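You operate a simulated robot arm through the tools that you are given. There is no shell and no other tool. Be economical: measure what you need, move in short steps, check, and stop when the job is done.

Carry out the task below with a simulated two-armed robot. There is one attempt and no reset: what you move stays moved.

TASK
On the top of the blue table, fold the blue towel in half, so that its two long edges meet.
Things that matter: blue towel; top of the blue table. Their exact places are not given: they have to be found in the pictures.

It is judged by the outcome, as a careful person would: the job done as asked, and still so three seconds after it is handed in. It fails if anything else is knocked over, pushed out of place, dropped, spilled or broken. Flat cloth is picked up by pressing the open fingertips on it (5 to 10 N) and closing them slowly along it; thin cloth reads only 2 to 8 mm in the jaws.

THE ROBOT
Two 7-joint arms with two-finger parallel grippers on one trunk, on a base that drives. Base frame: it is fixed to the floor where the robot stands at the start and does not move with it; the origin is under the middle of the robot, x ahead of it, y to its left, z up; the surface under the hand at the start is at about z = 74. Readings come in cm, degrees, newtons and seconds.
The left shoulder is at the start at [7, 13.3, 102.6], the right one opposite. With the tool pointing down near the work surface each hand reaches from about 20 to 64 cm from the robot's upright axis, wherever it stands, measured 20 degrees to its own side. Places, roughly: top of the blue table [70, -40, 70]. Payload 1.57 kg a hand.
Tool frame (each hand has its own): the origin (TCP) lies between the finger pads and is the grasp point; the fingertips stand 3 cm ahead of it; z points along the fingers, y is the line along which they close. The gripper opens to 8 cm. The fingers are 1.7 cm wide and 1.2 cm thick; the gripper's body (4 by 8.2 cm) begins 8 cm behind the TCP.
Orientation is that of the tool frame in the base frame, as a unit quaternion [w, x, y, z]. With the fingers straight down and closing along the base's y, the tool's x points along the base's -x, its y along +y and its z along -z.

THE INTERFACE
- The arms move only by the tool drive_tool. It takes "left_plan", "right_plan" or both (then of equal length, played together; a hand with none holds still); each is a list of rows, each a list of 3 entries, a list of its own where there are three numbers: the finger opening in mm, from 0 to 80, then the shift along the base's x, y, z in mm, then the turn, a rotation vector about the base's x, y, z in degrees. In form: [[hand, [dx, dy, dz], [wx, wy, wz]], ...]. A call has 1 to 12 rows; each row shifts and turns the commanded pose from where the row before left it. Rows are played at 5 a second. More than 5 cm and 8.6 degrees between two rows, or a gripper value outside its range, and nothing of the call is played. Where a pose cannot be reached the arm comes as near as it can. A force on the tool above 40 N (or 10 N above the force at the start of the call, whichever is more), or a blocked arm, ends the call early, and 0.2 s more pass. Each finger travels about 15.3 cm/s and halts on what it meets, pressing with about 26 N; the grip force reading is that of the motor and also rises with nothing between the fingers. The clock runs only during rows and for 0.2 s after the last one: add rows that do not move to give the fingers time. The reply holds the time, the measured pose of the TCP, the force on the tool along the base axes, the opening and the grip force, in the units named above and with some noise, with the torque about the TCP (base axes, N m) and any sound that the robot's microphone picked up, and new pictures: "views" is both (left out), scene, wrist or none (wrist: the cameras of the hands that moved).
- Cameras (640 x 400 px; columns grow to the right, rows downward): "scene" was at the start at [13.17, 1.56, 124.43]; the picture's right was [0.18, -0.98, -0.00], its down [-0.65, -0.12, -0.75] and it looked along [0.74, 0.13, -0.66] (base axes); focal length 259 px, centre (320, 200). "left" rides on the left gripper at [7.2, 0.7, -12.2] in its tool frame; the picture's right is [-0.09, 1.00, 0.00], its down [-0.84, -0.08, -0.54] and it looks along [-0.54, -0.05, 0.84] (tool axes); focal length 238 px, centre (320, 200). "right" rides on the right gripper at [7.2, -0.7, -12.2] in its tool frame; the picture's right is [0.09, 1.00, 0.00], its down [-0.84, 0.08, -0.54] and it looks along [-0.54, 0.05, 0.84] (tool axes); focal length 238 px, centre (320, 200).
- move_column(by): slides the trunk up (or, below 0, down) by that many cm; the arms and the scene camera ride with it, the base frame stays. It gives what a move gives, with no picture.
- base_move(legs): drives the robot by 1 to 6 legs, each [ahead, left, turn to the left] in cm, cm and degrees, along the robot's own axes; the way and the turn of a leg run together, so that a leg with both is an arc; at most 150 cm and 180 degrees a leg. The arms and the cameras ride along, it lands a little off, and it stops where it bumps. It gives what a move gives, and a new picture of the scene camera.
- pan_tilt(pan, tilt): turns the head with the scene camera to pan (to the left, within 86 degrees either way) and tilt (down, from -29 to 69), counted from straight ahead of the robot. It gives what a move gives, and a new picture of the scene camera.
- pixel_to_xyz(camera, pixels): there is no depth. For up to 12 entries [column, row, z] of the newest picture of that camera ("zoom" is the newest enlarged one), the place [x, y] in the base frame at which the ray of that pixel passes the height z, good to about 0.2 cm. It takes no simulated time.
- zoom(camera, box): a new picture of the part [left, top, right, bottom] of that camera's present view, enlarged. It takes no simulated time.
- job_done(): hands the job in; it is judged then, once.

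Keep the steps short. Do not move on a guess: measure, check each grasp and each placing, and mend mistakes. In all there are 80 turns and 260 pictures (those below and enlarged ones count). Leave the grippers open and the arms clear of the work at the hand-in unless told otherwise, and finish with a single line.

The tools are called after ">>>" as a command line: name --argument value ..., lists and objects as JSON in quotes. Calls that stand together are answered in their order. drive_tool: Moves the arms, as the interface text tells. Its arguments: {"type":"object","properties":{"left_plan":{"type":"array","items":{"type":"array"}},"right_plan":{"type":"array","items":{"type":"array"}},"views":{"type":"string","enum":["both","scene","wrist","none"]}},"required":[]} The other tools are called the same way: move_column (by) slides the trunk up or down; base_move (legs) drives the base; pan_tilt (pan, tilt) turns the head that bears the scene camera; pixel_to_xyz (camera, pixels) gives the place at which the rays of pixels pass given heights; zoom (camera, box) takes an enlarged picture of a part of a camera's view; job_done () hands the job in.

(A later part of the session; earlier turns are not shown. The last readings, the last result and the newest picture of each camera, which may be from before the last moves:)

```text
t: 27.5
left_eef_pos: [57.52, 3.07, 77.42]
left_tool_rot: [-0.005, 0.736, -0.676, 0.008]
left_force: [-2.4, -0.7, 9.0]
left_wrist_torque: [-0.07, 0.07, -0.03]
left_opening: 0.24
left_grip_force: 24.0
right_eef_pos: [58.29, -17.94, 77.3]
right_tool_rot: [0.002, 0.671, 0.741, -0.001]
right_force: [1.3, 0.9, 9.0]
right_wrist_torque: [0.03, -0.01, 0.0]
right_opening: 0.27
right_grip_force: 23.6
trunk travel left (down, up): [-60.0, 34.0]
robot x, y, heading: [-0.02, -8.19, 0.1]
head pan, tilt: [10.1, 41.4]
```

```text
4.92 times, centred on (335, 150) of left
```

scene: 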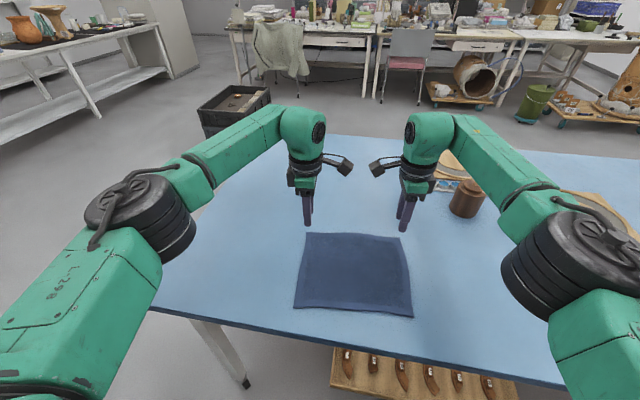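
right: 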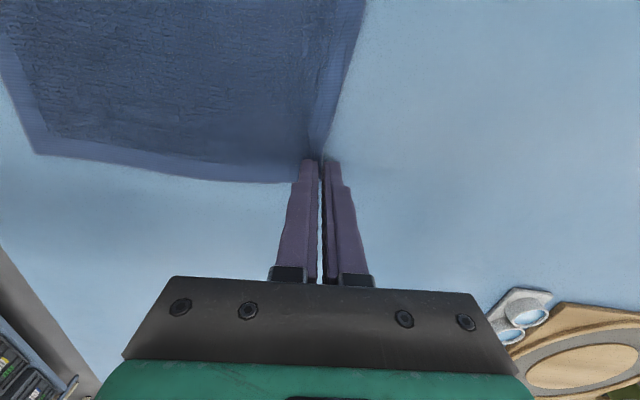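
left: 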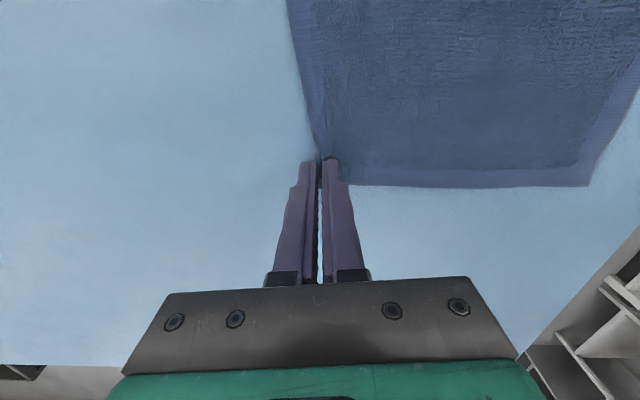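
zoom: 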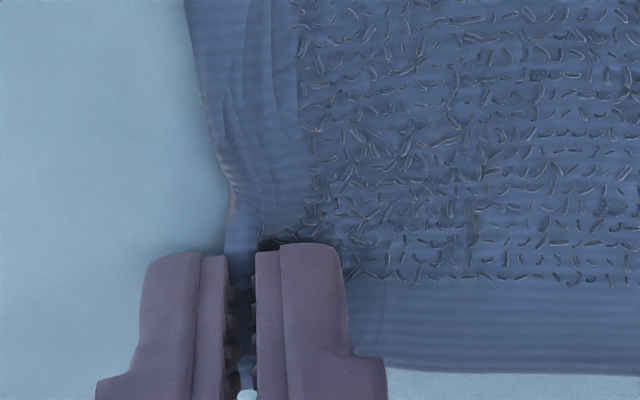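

Good: 2.4 mm, and the edge is between the pads. I'll lift both hands 4 cm together and check.

>>> drive_tool --left_plan '[[0, [0, 0, 10], [0, 0, 0]], [0, [-2, 0, 15], [0, 0, 0]], [0, [-4, 0, 15], [0, 0, 0]], [0, [0, 0, 0], [0, 0, 0]]]' --right_plan '[[0, [0, 0, 10], [0, 0, 0]], [0, [-2, 0, 15], [0, 0, 0]], [0, [-4, 0, 15], [0, 0, 0]], [0, [0, 0, 0], [0, 0, 0]]]' --views "both"

>>> zoom --camera "scene" --box '[270, 160, 462, 280]'

```text
t: 28.5
left_eef_pos: [57.08, 2.99, 81.06]
left_tool_rot: [-0.004, 0.736, -0.677, 0.007]
left_force: [0.5, -0.8, -0.4]
left_wrist_torque: [0.01, 0.02, -0.01]
left_opening: 0.26
left_grip_force: 23.6
right_eef_pos: [58.0, -17.7, 81.06]
right_tool_rot: [0.0, 0.671, 0.741, -0.003]
right_force: [0.1, 0.5, -1.2]
right_wrist_torque: [-0.01, -0.02, 0.02]
right_opening: 0.24
right_grip_force: 24.2
trunk travel left (down, up): [-60.0, 34.0]
robot x, y, heading: [-0.13, -8.23, 0.2]
head pan, tilt: [10.1, 41.4]
```

scene: 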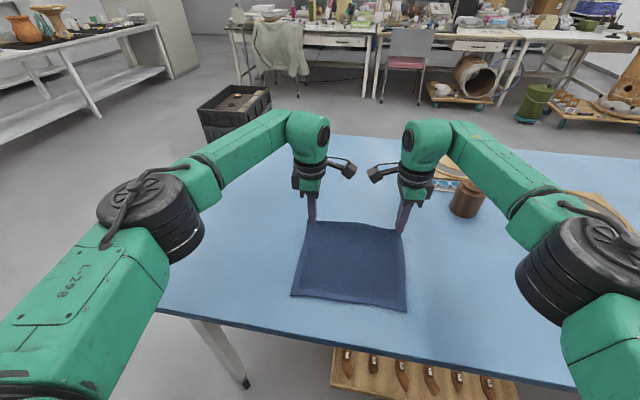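
right: 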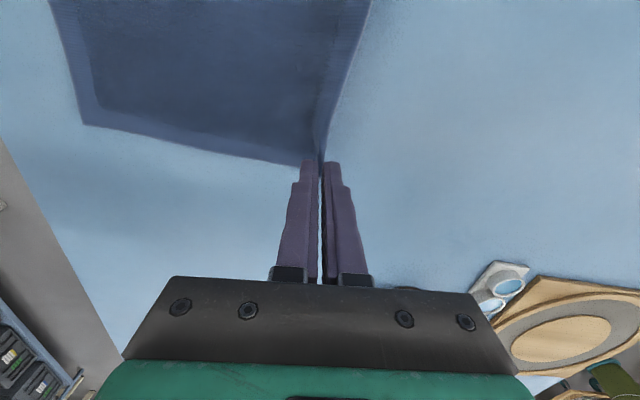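
left: 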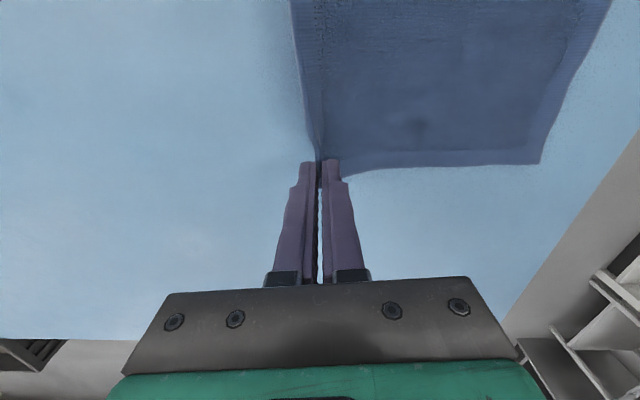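

```text
3.33 times, centred on (366, 220) of scene
```

zoom: 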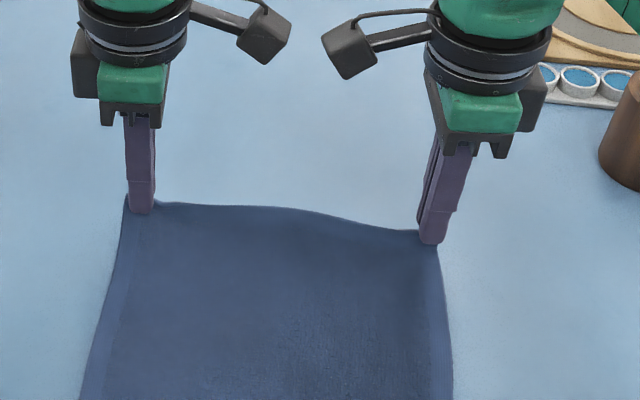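

Both corners are firmly held and the edge is up. I'll measure where the near corners lie now.

>>> pixel_to_xyz --camera "scene" --pixels '[[291, 296, 74], [406, 311, 74], [350, 303, 74]]'

>>> drive_tool --left_plan '[[0, [-10, -1, 18], [0, -6, 0]], [0, [-14, -1, 14], [0, -6, 0]], [0, [-18, -2, 12], [0, -6, 0]], [0, [-22, -2, 8], [0, -6, 0]], [0, [0, 0, 0], [0, 0, 0]]]' --right_plan '[[0, [-10, -1, 18], [0, -6, 0]], [0, [-14, -1, 14], [0, -6, 0]], [0, [-18, -2, 12], [0, -6, 0]], [0, [-22, -2, 8], [0, -6, 0]], [0, [0, 0, 0], [0, 0, 0]]]' --views "both"

```text
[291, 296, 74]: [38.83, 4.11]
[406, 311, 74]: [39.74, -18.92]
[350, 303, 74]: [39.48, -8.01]
```

```text
t: 29.7
left_eef_pos: [50.74, 2.61, 86.44]
left_tool_rot: [-0.145, 0.719, -0.661, 0.16]
left_force: [-0.8, 0.5, 0.9]
left_wrist_torque: [-0.02, 0.1, 0.0]
left_opening: 0.21
left_grip_force: 23.9
right_eef_pos: [51.48, -18.34, 86.15]
right_tool_rot: [0.156, 0.658, 0.724, 0.137]
right_force: [-0.1, 0.7, -0.1]
right_wrist_torque: [-0.01, 0.03, 0.0]
right_opening: 0.22
right_grip_force: 23.5
trunk travel left (down, up): [-60.0, 34.0]
robot x, y, heading: [-0.03, -8.46, -0.3]
head pan, tilt: [10.1, 41.4]
```

scene: 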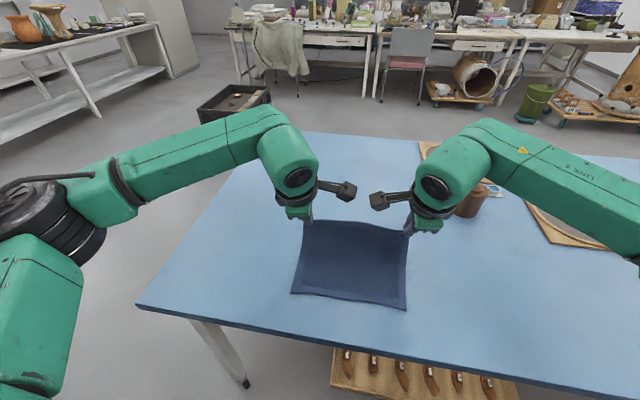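
right: 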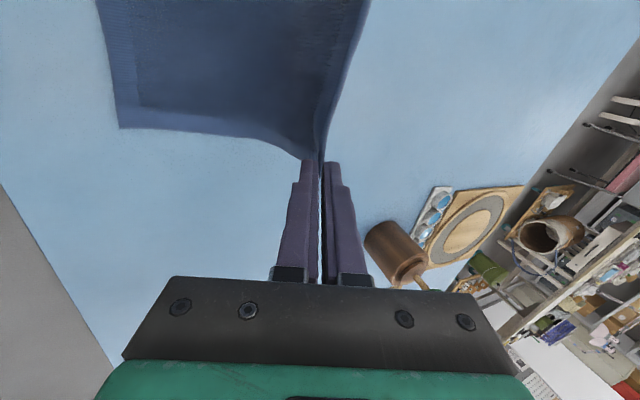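
left: 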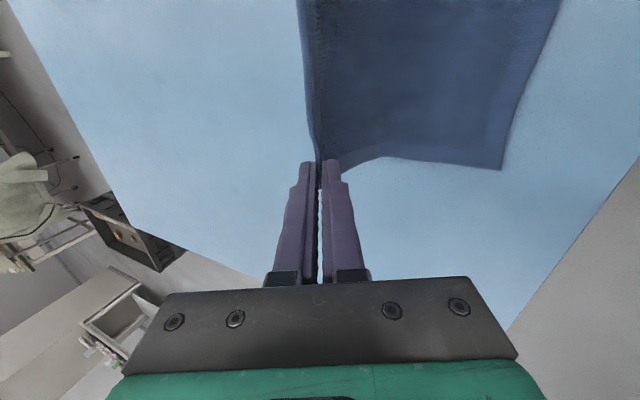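

Both grips hold. I'll continue the arc toward the near edge, tilting to about 46°.

>>> drive_tool --left_plan '[[0, [-21, 0, 0], [0, -4, 0]], [0, [-21, 0, -3], [0, -4, 0]], [0, [-17, 0, -6], [0, -4, 0]], [0, [-17, 0, -6], [0, -4, 0]], [0, [-16, 0, -12], [0, -4, 0]], [0, [0, 0, 0], [0, 0, 0]]]' --right_plan '[[0, [-21, 0, 0], [0, -4, 0]], [0, [-21, 0, -3], [0, -4, 0]], [0, [-17, 0, -6], [0, -4, 0]], [0, [-17, 0, -6], [0, -4, 0]], [0, [-16, 0, -12], [0, -4, 0]], [0, [0, 0, 0], [0, 0, 0]]]' --views "both"

```text
t: 31.1
left_eef_pos: [41.48, 2.71, 83.56]
left_tool_rot: [-0.258, 0.68, -0.625, 0.283]
left_force: [0.1, -0.5, 0.0]
left_wrist_torque: [-0.01, 0.04, 0.03]
left_opening: 0.24
left_grip_force: 23.8
right_eef_pos: [42.35, -18.38, 83.56]
right_tool_rot: [0.279, 0.623, 0.687, 0.249]
right_force: [0.6, -0.3, -0.3]
right_wrist_torque: [0.02, 0.04, 0.01]
right_opening: 0.0
right_grip_force: 21.3
trunk travel left (down, up): [-60.0, 34.0]
robot x, y, heading: [0.2, -8.43, 0.2]
head pan, tilt: [10.1, 41.4]
```

scene: 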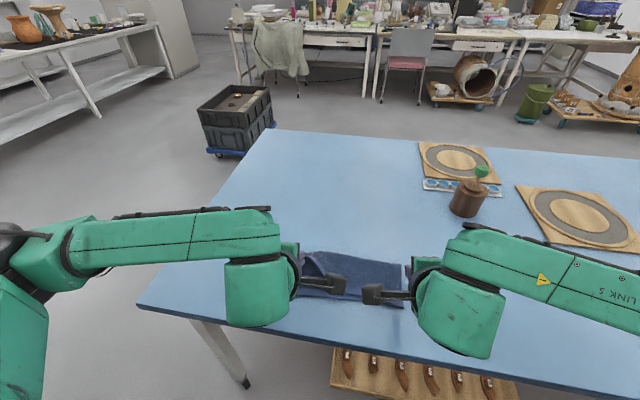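
right: 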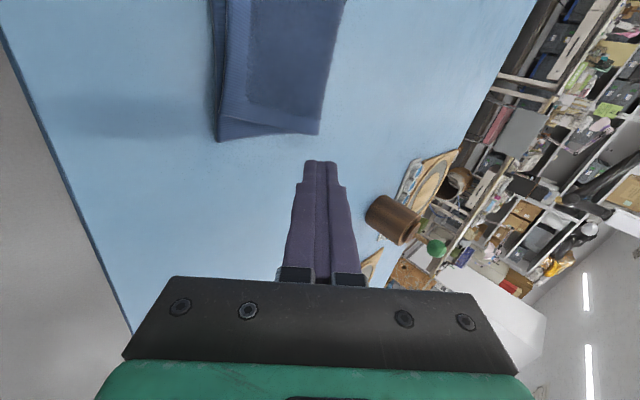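
left: 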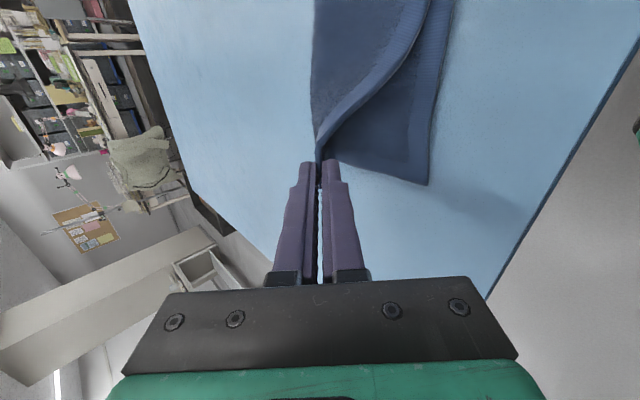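

The right grip slipped out (0 mm) late in the arc; its corner has already dropped close to the near edge. The left still holds at 2.4 mm. I'll measure the near corners, raise the right hand clear, and lay the left corner down first.

>>> pixel_to_xyz --camera "left" --pixels '[[428, 185, 74]]'

>>> pixel_to_xyz --camera "right" --pixels '[[218, 141, 74], [226, 118, 74.5], [318, 134, 74], [212, 60, 74]]'

>>> zoom --camera "right" --box '[180, 0, 372, 160]'

>>> zoom --camera "scene" --box '[280, 230, 440, 330]'

```text
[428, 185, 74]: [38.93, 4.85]
```

```text
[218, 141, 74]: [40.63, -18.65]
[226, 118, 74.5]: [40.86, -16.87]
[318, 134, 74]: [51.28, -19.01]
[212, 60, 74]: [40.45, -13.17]
```

```text
2.50 times, centred on (276, 80) of right
```

zoom: 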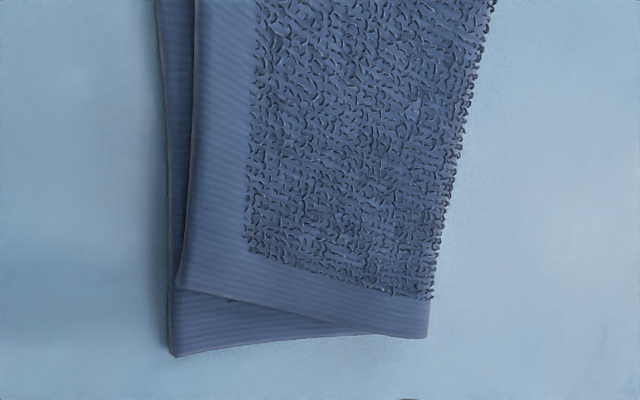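

```text
4.00 times, centred on (360, 280) of scene
```

zoom: 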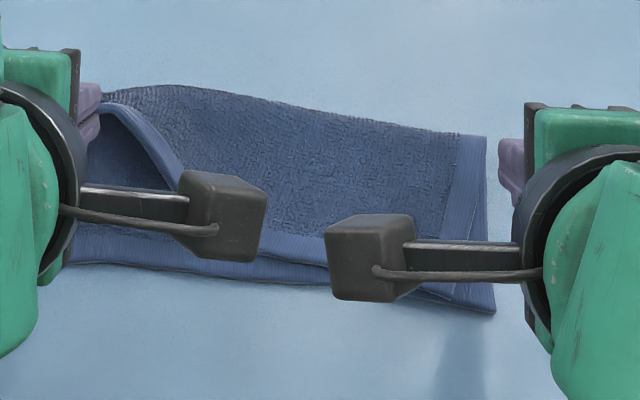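

The right half is already nearly folded: its top corner is about 1.8 cm short in y and 0.5 cm in x. Now I lay the left corner onto near corner (38.9, 4.85) and move the right hand up and aside.

>>> drive_tool --left_plan '[[0, [-16, 2, -10], [0, -4, 0]], [0, [-14, 2, -16], [0, -4, 0]], [0, [-9, 2, -18], [0, -4, 0]], [0, [-5, 0, -14], [0, -4, 0]], [0, [0, 0, 0], [0, 0, 0]]]' --right_plan '[[0, [0, -10, 20], [0, 0, 0]], [0, [0, -20, 20], [0, 0, 0]], [0, [0, -20, 20], [0, 0, 0]], [0, [0, 0, 0], [0, 0, 0]], [0, [0, 0, 0], [0, 0, 0]]]' --views "both"

>>> zoom --camera "left" --box '[250, 60, 442, 200]'

```text
t: 32.3
left_eef_pos: [38.59, 3.15, 79.39]
left_tool_rot: [-0.322, 0.647, -0.595, 0.352]
left_force: [0.8, -0.2, 0.7]
left_wrist_torque: [0.0, 0.03, -0.01]
left_opening: 0.23
left_grip_force: 24.3
left hand out of reach, approached as far as the arm can: row 2, 3
right_eef_pos: [42.37, -23.34, 89.81]
right_tool_rot: [0.279, 0.623, 0.687, 0.249]
right_force: [0.3, -0.3, 0.0]
right_wrist_torque: [-0.01, -0.02, 0.0]
right_opening: 0.01
right_grip_force: 21.7
trunk travel left (down, up): [-60.0, 34.0]
robot x, y, heading: [0.12, -7.95, -0.0]
head pan, tilt: [10.1, 41.4]
```

scene: 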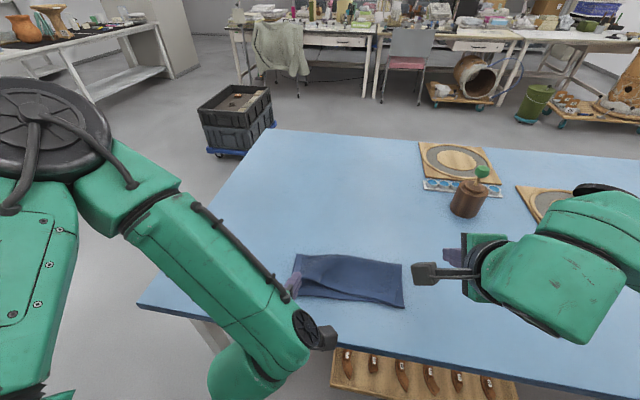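
right: 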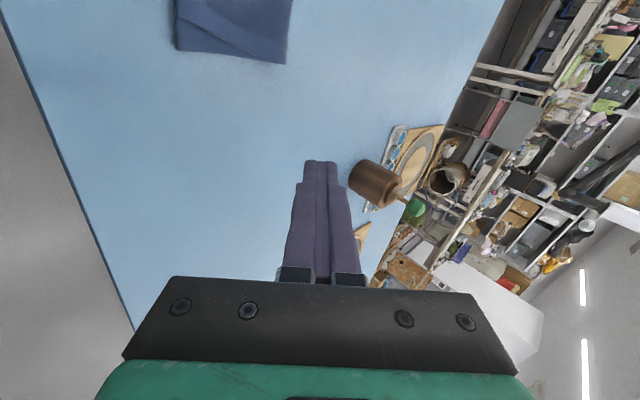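
left: 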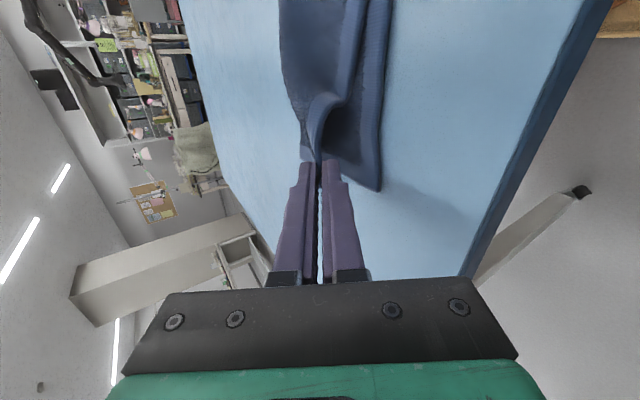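

```text
2.86 times, centred on (346, 130) of left
```

zoom: 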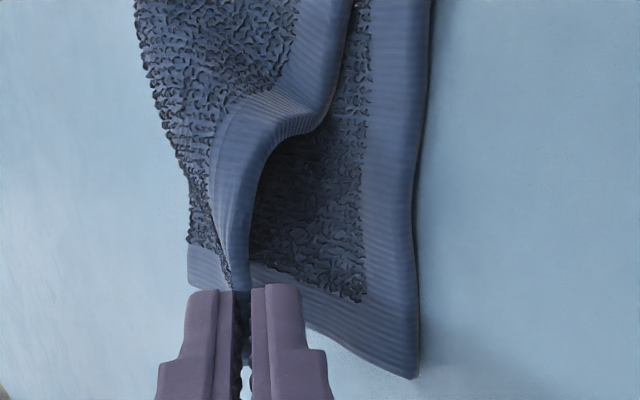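

The left arm hit a reach limit near the body, but it still holds, with the tip at about (41.1, 77.8). I'll move forward 3 cm with slack in the cloth and drive the base back 5 cm, so the arm works in a comfortable range.

>>> drive_tool --left_plan '[[0, [15, 0, 5], [0, 0, 0]], [0, [15, 0, 5], [0, 0, 0]], [0, [0, 0, 0], [0, 0, 0]]]' --views "none"

>>> base_move --legs '[[-5, 0, 0]]'

>>> zoom --camera "left" --box '[220, 20, 476, 200]'

```text
t: 33.1
left_eef_pos: [41.7, 2.78, 80.4]
left_tool_rot: [-0.321, 0.646, -0.596, 0.352]
left_force: [-0.7, 0.3, -0.6]
left_wrist_torque: [0.02, 0.07, 0.0]
left_opening: 0.25
left_grip_force: 23.9
right_eef_pos: [42.38, -23.59, 89.75]
right_tool_rot: [0.278, 0.623, 0.688, 0.249]
right_force: [0.2, -0.4, 0.4]
right_wrist_torque: [0.03, -0.02, -0.01]
right_opening: 0.0
right_grip_force: 21.4
trunk travel left (down, up): [-60.0, 34.0]
robot x, y, heading: [-0.09, -8.37, -0.1]
head pan, tilt: [10.1, 41.4]
```

```text
t: 34.1
left_eef_pos: [36.57, 2.9, 80.53]
left_tool_rot: [-0.323, 0.646, -0.595, 0.352]
left_force: [0.5, 0.2, -0.1]
left_wrist_torque: [-0.02, 0.0, 0.01]
left_opening: 0.22
left_grip_force: 24.1
right_eef_pos: [37.47, -23.32, 89.7]
right_tool_rot: [0.278, 0.623, 0.687, 0.249]
right_force: [-0.8, 0.0, 0.3]
right_wrist_torque: [0.0, -0.01, -0.01]
right_opening: 0.02
right_grip_force: 21.2
trunk travel left (down, up): [-60.0, 34.0]
robot x, y, heading: [-5.29, -8.23, 0.2]
head pan, tilt: [10.1, 41.4]
```

scene: 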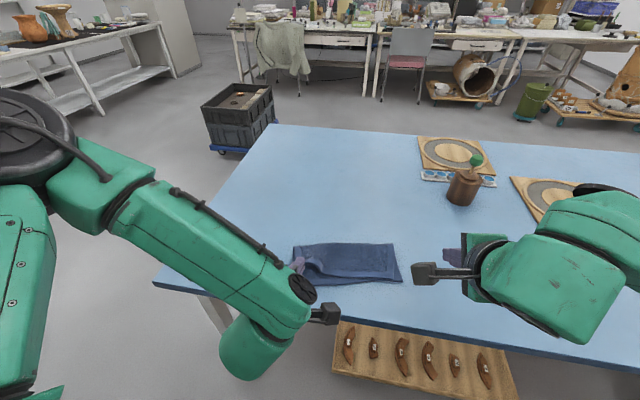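

```text
2.22 times, centred on (348, 110) of left
```

zoom: 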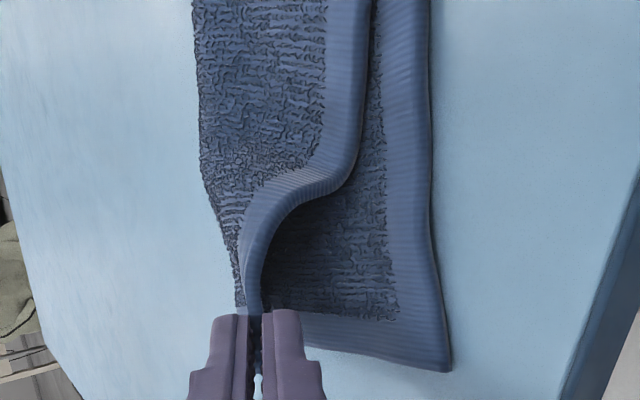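

>>> pixel_to_xyz --camera "left" --pixels '[[423, 187, 74], [411, 60, 74]]'

>>> drive_tool --left_plan '[[0, [-3, 3, -12], [0, 0, 0]], [0, [-2, 2, -12], [0, 0, 0]], [0, [0, 0, -6], [0, 0, 0]], [0, [0, 0, 0], [0, 0, 0]]]' --views "wrist"

>>> zoom --camera "left" --box '[220, 20, 476, 200]'

```text
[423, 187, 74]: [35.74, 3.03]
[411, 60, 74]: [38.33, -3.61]
```

```text
t: 35.1
left_eef_pos: [36.03, 3.4, 77.5]
left_tool_rot: [-0.321, 0.647, -0.595, 0.353]
left_force: [1.2, -0.6, 1.0]
left_wrist_torque: [-0.02, 0.03, -0.02]
left_opening: 0.22
left_grip_force: 23.9
right_eef_pos: [37.44, -23.53, 89.76]
right_tool_rot: [0.278, 0.623, 0.688, 0.249]
right_force: [-0.4, 0.3, 0.2]
right_wrist_torque: [-0.02, 0.01, 0.01]
right_opening: 0.01
right_grip_force: 21.4
trunk travel left (down, up): [-60.0, 34.0]
robot x, y, heading: [-4.84, -7.89, 0.3]
head pan, tilt: [10.1, 41.4]
```

left: 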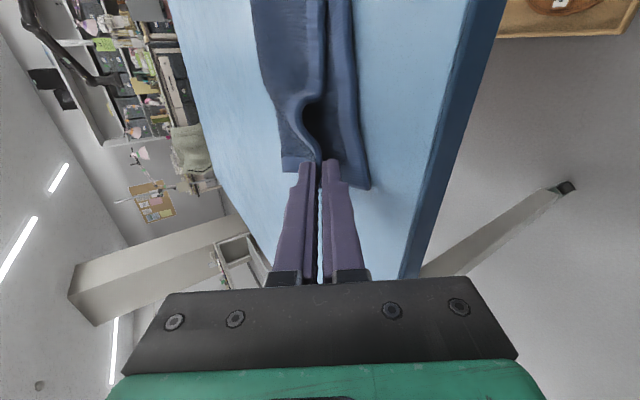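

```text
2.22 times, centred on (348, 110) of left
```

zoom: 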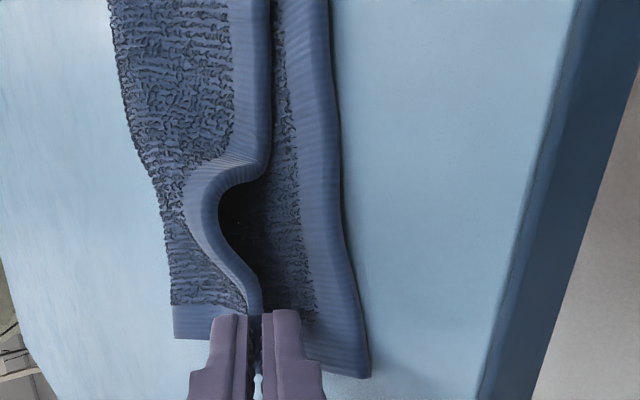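

>>> pixel_to_xyz --camera "left" --pixels '[[370, 189, 74], [362, 120, 74], [352, 40, 74]]'

>>> zoom --camera "scene" --box '[270, 220, 430, 320]'

```text
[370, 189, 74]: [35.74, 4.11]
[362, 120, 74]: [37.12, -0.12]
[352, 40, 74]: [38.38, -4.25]
```

```text
4.00 times, centred on (350, 270) of scene
```

zoom: 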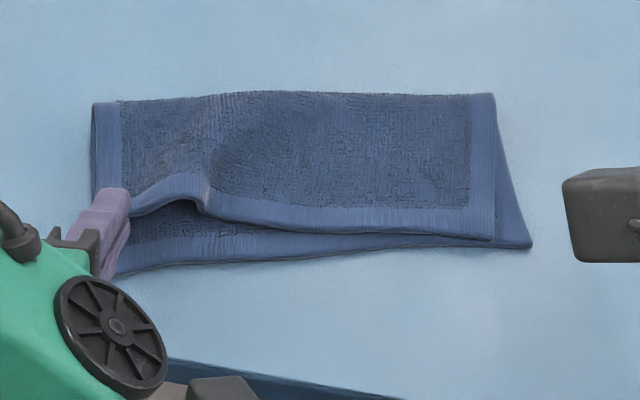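

>>> pixel_to_xyz --camera "scene" --pixels '[[293.5, 246, 74.5], [394, 243.5, 74.5], [403, 281.5, 74], [393.5, 280, 74.5], [300, 288, 74], [350, 284, 74], [345, 278, 74.5]]'

```text
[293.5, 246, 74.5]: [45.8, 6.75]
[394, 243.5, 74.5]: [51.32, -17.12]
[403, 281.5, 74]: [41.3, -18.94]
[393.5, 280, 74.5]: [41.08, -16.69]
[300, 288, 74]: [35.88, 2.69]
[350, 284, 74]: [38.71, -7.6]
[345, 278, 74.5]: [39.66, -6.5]
```

The towel as a whole has turned about 13°, which is harmless. The left near corner is at (35.7, 4.1), the fold's left end at (45.8, 6.75), and the half-width of 10.3 cm is right. I'll bring the held corner over (35.7, 4.1).

>>> drive_tool --left_plan '[[0, [-8, -2, 2], [0, 0, 0]], [0, [-8, -2, 0], [0, 0, 0]], [0, [-7, -2, -3], [0, 0, 0]], [0, [0, 0, -3], [0, 0, 0]], [0, [0, 0, 0], [0, 0, 0]]]' --views "wrist"

>>> zoom --camera "left" --box '[220, 20, 476, 200]'

>>> zoom --camera "scene" --box '[270, 220, 430, 320]'

```text
t: 36.3
left_eef_pos: [33.76, 2.77, 77.22]
left_tool_rot: [-0.321, 0.647, -0.595, 0.352]
left_force: [-0.2, -0.1, 0.5]
left_wrist_torque: [-0.03, 0.03, -0.02]
left_opening: 0.24
left_grip_force: 23.9
right_eef_pos: [37.45, -23.52, 89.75]
right_tool_rot: [0.278, 0.623, 0.688, 0.249]
right_force: [0.3, 0.1, 0.0]
right_wrist_torque: [-0.01, -0.01, -0.04]
right_opening: 0.01
right_grip_force: 21.4
trunk travel left (down, up): [-60.0, 34.0]
robot x, y, heading: [-4.76, -8.19, 0.3]
head pan, tilt: [10.1, 41.4]
```

left: 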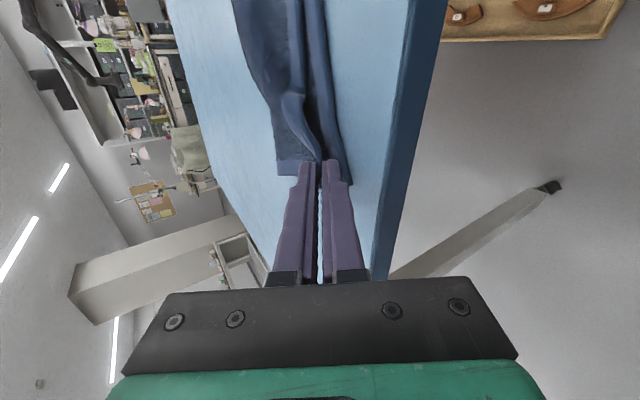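

```text
2.22 times, centred on (348, 110) of left
```

zoom: 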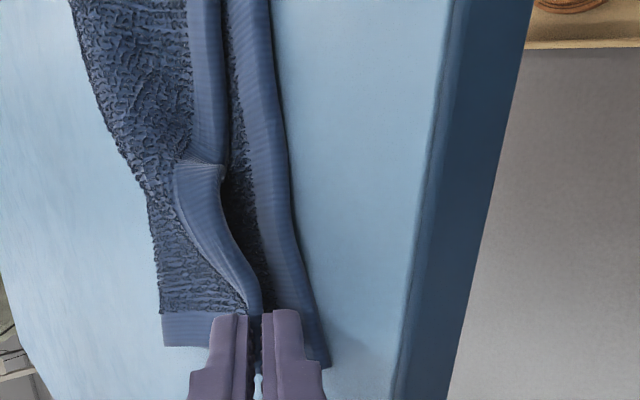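

```text
4.00 times, centred on (350, 270) of scene
```

zoom: 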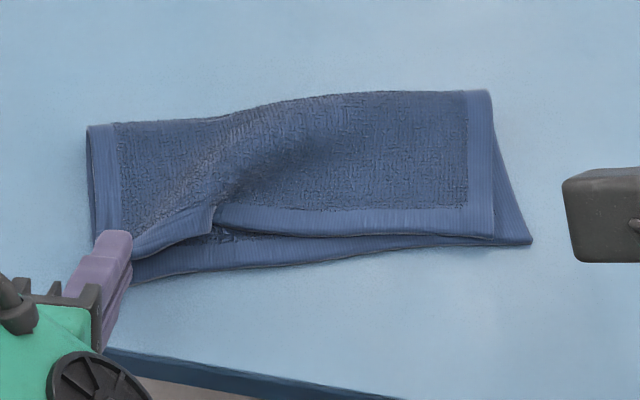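

>>> pixel_to_xyz --camera "left" --pixels '[[352, 185, 74], [336, 110, 74]]'

>>> pixel_to_xyz --camera "scene" --pixels '[[291.5, 251.5, 74.5], [393, 243, 74.5], [403, 281, 74]]'

```text
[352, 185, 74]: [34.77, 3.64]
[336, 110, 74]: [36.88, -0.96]
```

```text
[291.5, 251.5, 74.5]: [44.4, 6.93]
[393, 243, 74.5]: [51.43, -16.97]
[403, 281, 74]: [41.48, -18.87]
```

The held edge is still about 1 cm short of the bottom edge. I'll move another 13 mm, slightly raised, then lower.

>>> drive_tool --left_plan '[[0, [0, 0, 8], [0, 0, 0]], [0, [-8, -2, 0], [0, 0, 0]], [0, [-8, -2, -2], [0, 0, 0]], [0, [0, 0, -5], [0, 0, 0]], [0, [0, 0, -4], [0, 0, 0]], [0, [0, 0, 0], [0, 0, 0]]]' --views "wrist"

>>> zoom --camera "left" --box '[240, 20, 432, 200]'

>>> zoom --camera "scene" --box '[270, 220, 430, 320]'

```text
t: 37.7
left_eef_pos: [32.17, 2.53, 76.93]
left_tool_rot: [-0.323, 0.646, -0.595, 0.353]
left_force: [2.4, 0.4, 11.0]
left_wrist_torque: [0.05, -0.18, -0.06]
left_opening: 0.24
left_grip_force: 23.9
right_eef_pos: [37.36, -23.54, 89.7]
right_tool_rot: [0.279, 0.622, 0.688, 0.249]
right_force: [0.5, 0.4, 0.1]
right_wrist_torque: [-0.01, -0.01, 0.02]
right_opening: 0.0
right_grip_force: 21.2
trunk travel left (down, up): [-60.0, 34.0]
robot x, y, heading: [-5.24, -7.94, 0.2]
head pan, tilt: [10.1, 41.4]
```

left: 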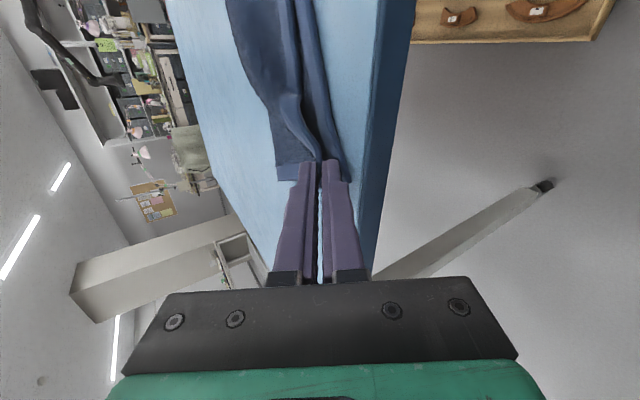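

```text
2.22 times, centred on (336, 110) of left
```

zoom: 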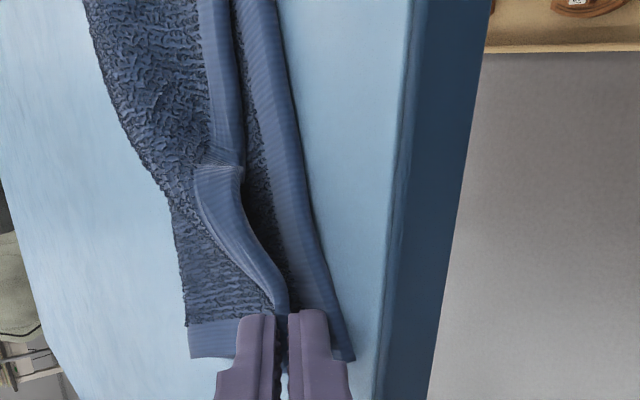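

```text
4.00 times, centred on (350, 270) of scene
```

zoom: 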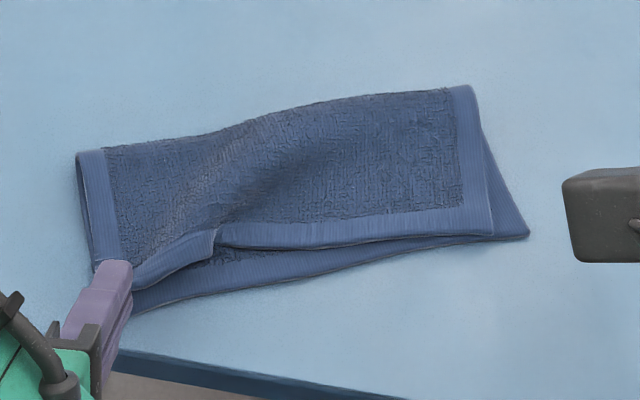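

I'll measure the bottom corner against the held edge, which I estimate is about 1 cm behind the tip, near x≈33.9.

>>> pixel_to_xyz --camera "left" --pixels '[[351, 182, 74], [340, 150, 74], [330, 110, 74], [321, 160, 75.5]]'

>>> zoom --camera "left" --box '[280, 130, 376, 190]'

```text
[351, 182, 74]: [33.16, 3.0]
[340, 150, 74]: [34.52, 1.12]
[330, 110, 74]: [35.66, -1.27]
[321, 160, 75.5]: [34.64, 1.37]
```

```text
6.67 times, centred on (328, 160) of left
```

zoom: 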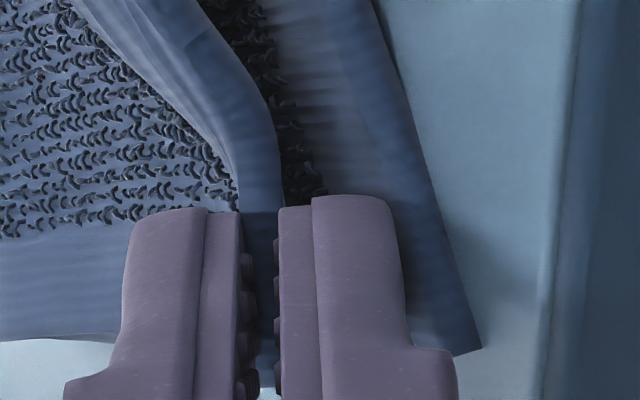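

Bottom corner is at (33.2, 3.0), so the held edge is within about 0.5 cm of it. I'll release: open a little, then withdraw back and up along the fingers.

>>> drive_tool --left_plan '[[10, [0, 0, 4], [0, 0, 0]], [16, [0, 0, 2], [0, 0, 0]], [16, [-12, 0, 8], [0, 0, 0]], [16, [-17, 0, 11], [0, 0, 0]], [16, [-17, 0, 20], [0, 0, 0]], [16, [0, 0, 40], [0, 0, 0]], [16, [0, 20, 40], [0, 0, 0]], [16, [0, 0, 0], [0, 0, 0]]]' --views "both"

>>> zoom --camera "scene" --box '[270, 220, 430, 320]'

```text
t: 39.5
left_eef_pos: [30.22, -0.28, 82.63]
left_tool_rot: [-0.311, 0.663, -0.576, 0.362]
left_force: [0.1, -0.3, -0.2]
left_wrist_torque: [0.05, 0.03, -0.03]
left_opening: 1.61
left_grip_force: 0.1
left hand out of reach, approached as far as the arm can: row 4, 5, 6, 7
right_eef_pos: [37.39, -23.4, 89.56]
right_tool_rot: [0.278, 0.622, 0.688, 0.249]
right_force: [-0.2, 0.0, 0.7]
right_wrist_torque: [-0.02, 0.01, 0.02]
right_opening: 0.0
right_grip_force: 20.7
trunk travel left (down, up): [-60.0, 34.0]
robot x, y, heading: [-5.0, -7.99, 0.1]
head pan, tilt: [10.1, 41.4]
```

scene: 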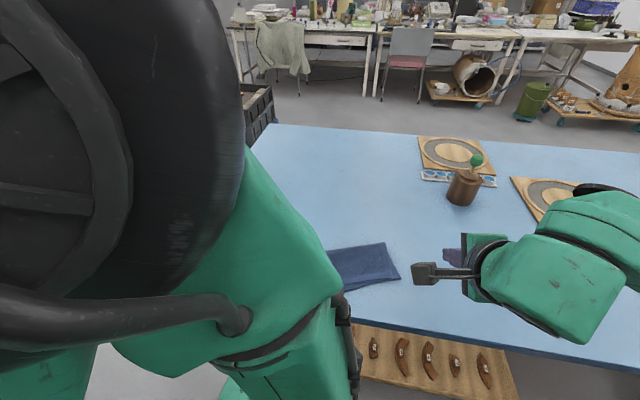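
left: 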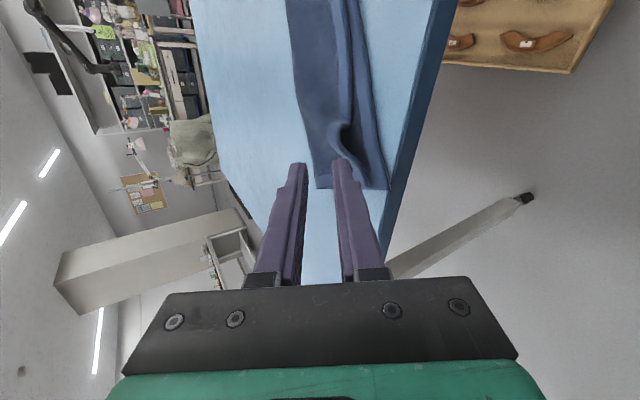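

```text
4.00 times, centred on (350, 270) of scene
```

zoom: 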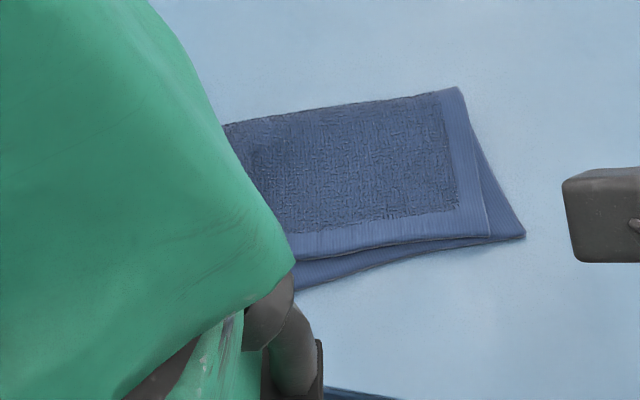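

Released. The left arm is cramped and blocks the view, so I'll drive the base back 18 cm, away from the table.

>>> base_move --legs '[[-18, 0, 0]]'

>>> drive_tool --left_plan '[[30, [20, 20, 10], [0, 8, 0]], [30, [20, 30, 20], [0, 8, 0]], [30, [20, 30, 20], [0, 8, 0]], [30, [20, 30, 20], [0, 8, 0]], [30, [20, 20, 20], [0, 8, 0]], [30, [20, 0, 20], [0, 8, 0]], [30, [20, 0, 0], [0, 8, 0]]]' --views "both"

```text
t: 41.0
left_eef_pos: [12.23, -0.5, 82.69]
left_tool_rot: [-0.31, 0.662, -0.578, 0.365]
left_force: [-0.4, 0.3, -0.4]
left_wrist_torque: [-0.06, -0.02, -0.01]
left_opening: 1.6
left_grip_force: 0.1
right_eef_pos: [19.63, -23.47, 89.73]
right_tool_rot: [0.279, 0.623, 0.687, 0.249]
right_force: [-0.5, 0.7, -0.3]
right_wrist_torque: [0.0, 0.01, -0.01]
right_opening: 0.01
right_grip_force: 21.0
trunk travel left (down, up): [-60.0, 34.0]
robot x, y, heading: [-22.63, -8.23, 0.1]
head pan, tilt: [10.1, 41.4]
```

scene: 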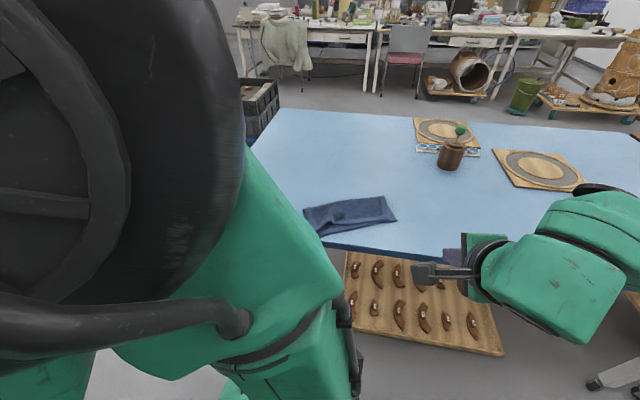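

```text
t: 42.6
left_eef_pos: [26.3, 12.24, 93.62]
left_tool_rot: [-0.001, 0.755, -0.656, 0.01]
left_force: [0.4, 0.2, 0.3]
left_wrist_torque: [0.02, 0.03, 0.01]
left_opening: 3.0
left_grip_force: 0.1
right_eef_pos: [19.88, -23.62, 89.65]
right_tool_rot: [0.279, 0.624, 0.686, 0.248]
right_force: [0.7, -0.2, 0.3]
right_wrist_torque: [0.0, -0.02, -0.02]
right_opening: 0.0
right_grip_force: 21.3
trunk travel left (down, up): [-60.0, 34.0]
robot x, y, heading: [-22.62, -8.02, -0.0]
head pan, tilt: [10.1, 41.4]
```

scene: 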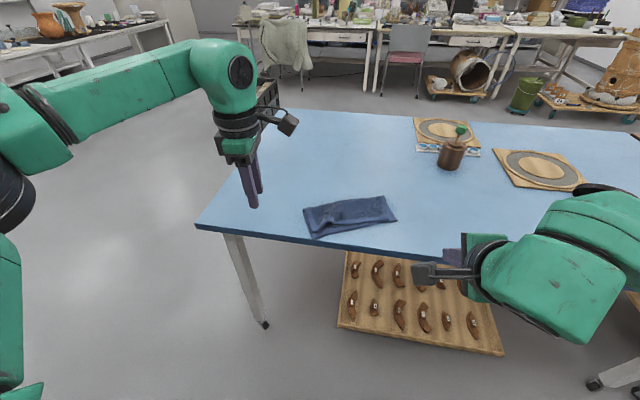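
left: 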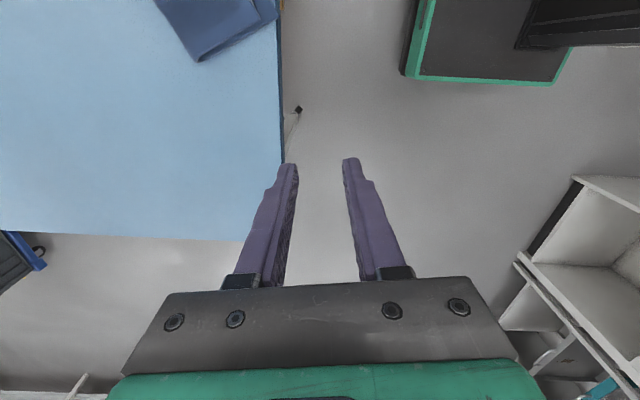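

Now I'll look closely at the towel.

>>> zoom --camera "scene" --box '[294, 180, 406, 250]'

>>> drive_tool --right_plan '[[30, [0, -10, 20], [0, 8, 0]], [30, [0, -10, 20], [0, 8, 0]], [30, [0, -20, 10], [0, 8, 0]], [30, [0, -20, 0], [0, 8, 0]], [30, [0, -20, 0], [0, 8, 0]], [30, [0, -20, 0], [0, 8, 0]]]' --views "both"

```text
5.71 times, centred on (350, 215) of scene
```

zoom: 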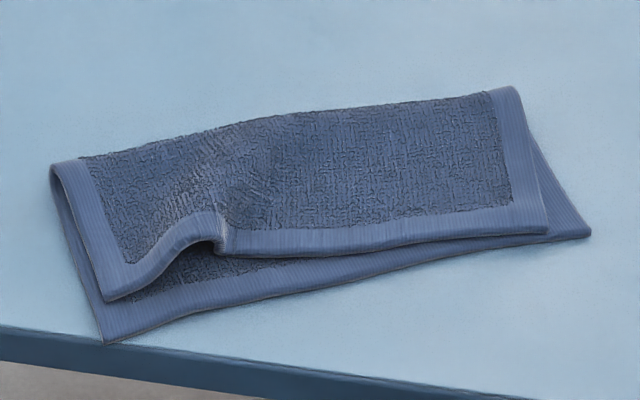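

```text
t: 44.0
left_eef_pos: [26.31, 12.41, 93.71]
left_tool_rot: [-0.003, 0.755, -0.655, 0.011]
left_force: [-0.2, -0.8, -0.1]
left_wrist_torque: [-0.01, 0.01, 0.04]
left_opening: 2.99
left_grip_force: 0.2
right_eef_pos: [19.57, -33.61, 94.84]
right_tool_rot: [-0.025, 0.67, 0.741, -0.026]
right_force: [0.0, -0.8, -0.1]
right_wrist_torque: [0.03, -0.03, 0.0]
right_opening: 2.97
right_grip_force: 0.0
trunk travel left (down, up): [-60.0, 34.0]
robot x, y, heading: [-22.83, -8.32, 0.2]
head pan, tilt: [10.1, 41.4]
```

scene: 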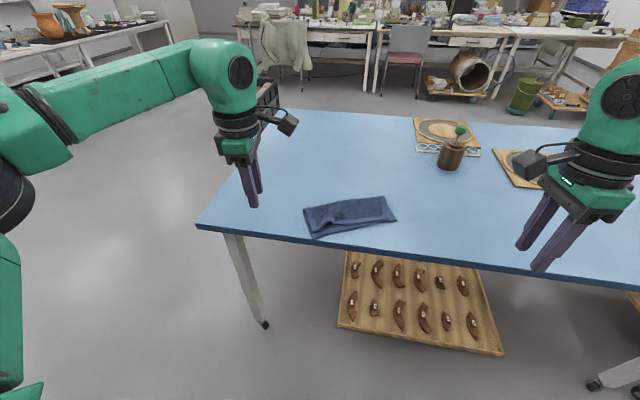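
right: 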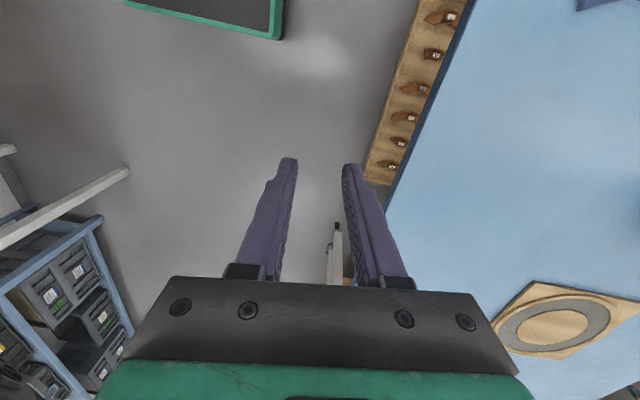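

The fold is nearly there. The top layer is about 1–1.5 cm short, with one wrinkle left of centre and the right top corner pulled in. I'll measure it from the scene.

>>> pixel_to_xyz --camera "scene" --pixels '[[312.9, 233, 74.5], [312.3, 240.4, 74], [303.1, 209.4, 74.5], [384.2, 195.4, 74.5], [389.8, 220.8, 74.4], [397.3, 221.5, 74], [331.6, 222.9, 74.4], [355.3, 230.2, 74], [355.3, 224.1, 74.4], [371, 204, 74.4], [313, 242, 74]]'

```text
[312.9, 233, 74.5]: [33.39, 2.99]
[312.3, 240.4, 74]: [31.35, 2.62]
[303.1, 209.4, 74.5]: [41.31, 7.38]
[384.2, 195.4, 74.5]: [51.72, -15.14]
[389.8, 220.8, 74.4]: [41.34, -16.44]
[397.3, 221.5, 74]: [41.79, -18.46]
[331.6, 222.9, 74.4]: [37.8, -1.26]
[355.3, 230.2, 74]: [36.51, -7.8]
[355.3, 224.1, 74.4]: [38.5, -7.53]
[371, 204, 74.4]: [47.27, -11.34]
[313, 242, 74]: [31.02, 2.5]
```

Remaining corrections: pull the right top corner about 2 cm outward along the edge, and the left top hem about 2 cm toward the near edge. The towel is turned 26°, so squaring the robot to it would help. First I check the clearance to the tray under the table.

>>> pixel_to_xyz --camera "scene" --pixels '[[338, 325, 5], [503, 355, 5], [338, 325, 30], [503, 355, 30], [265, 325, 0], [595, 388, 0], [197, 226, 72]]'

```text
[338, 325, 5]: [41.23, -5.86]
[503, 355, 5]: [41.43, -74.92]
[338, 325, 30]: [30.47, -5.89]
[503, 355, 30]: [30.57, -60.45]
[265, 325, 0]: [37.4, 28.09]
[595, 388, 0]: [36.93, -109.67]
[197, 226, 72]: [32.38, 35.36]
```

The tray and table legs are behind x≈37, so the way is clear. I turn 26° left and move so the towel is centred ahead of the robot.

>>> base_move --legs '[[0, 0, 26], [7.5, -24.5, 0]]'

>>> pan_tilt --pan 0 --tilt 52

```text
t: 47.1
left_eef_pos: [30.03, 12.88, 93.68]
left_tool_rot: [-0.005, 0.88, -0.475, 0.011]
left_force: [-0.2, 0.6, -0.5]
left_wrist_torque: [0.02, -0.02, -0.02]
left_opening: 3.02
left_grip_force: 0.1
right_eef_pos: [43.47, -31.6, 94.78]
right_tool_rot: [-0.019, 0.492, 0.87, -0.031]
right_force: [-0.1, -0.1, 0.7]
right_wrist_torque: [0.02, -0.01, -0.02]
right_opening: 2.99
right_grip_force: 0.0
trunk travel left (down, up): [-60.0, 34.0]
robot x, y, heading: [-5.23, -26.51, 25.1]
head pan, tilt: [10.1, 41.4]
```

scene: 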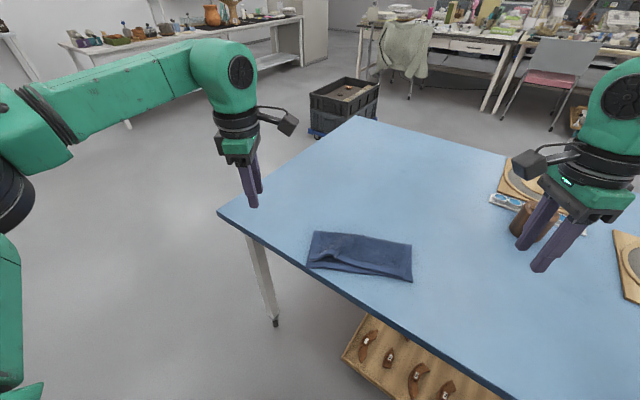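

```text
t: 47.8
left_eef_pos: [29.92, 12.89, 93.72]
left_tool_rot: [-0.005, 0.88, -0.474, 0.011]
left_force: [-1.3, -0.4, 0.9]
left_wrist_torque: [0.0, 0.05, 0.01]
left_opening: 3.0
left_grip_force: 0.1
right_eef_pos: [43.44, -31.55, 94.73]
right_tool_rot: [-0.018, 0.492, 0.87, -0.03]
right_force: [0.7, -0.1, 0.6]
right_wrist_torque: [-0.01, -0.01, 0.0]
right_opening: 3.0
right_grip_force: 0.2
trunk travel left (down, up): [-60.0, 34.0]
robot x, y, heading: [-5.24, -26.6, 25.3]
head pan, tilt: [0.0, 52.0]
```

scene: 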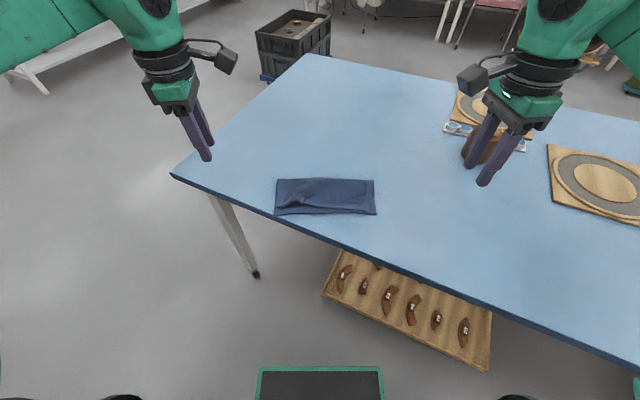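

>>> zoom --camera "scene" --box '[262, 162, 390, 242]'

```text
5.00 times, centred on (326, 202) of scene
```

zoom: 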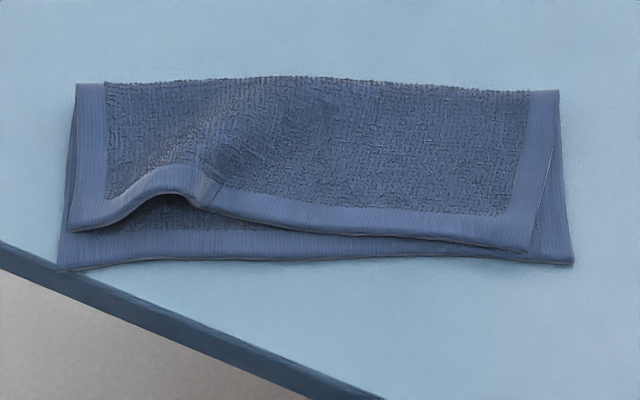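

>>> pixel_to_xyz --camera "zoom" --pixels '[[60, 268, 74], [573, 264, 74], [72, 230, 74.5], [528, 249, 74.4], [77, 84, 74.5], [558, 90, 74.5], [190, 205, 74.4], [300, 230, 74.4], [300, 261, 74], [155, 195, 75]]'

```text
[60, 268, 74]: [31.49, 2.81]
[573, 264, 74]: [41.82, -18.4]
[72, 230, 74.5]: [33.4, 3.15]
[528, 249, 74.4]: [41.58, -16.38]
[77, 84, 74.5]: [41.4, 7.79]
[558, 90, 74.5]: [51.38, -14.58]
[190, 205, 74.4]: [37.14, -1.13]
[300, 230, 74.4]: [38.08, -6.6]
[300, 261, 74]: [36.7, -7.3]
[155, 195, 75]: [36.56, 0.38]
```

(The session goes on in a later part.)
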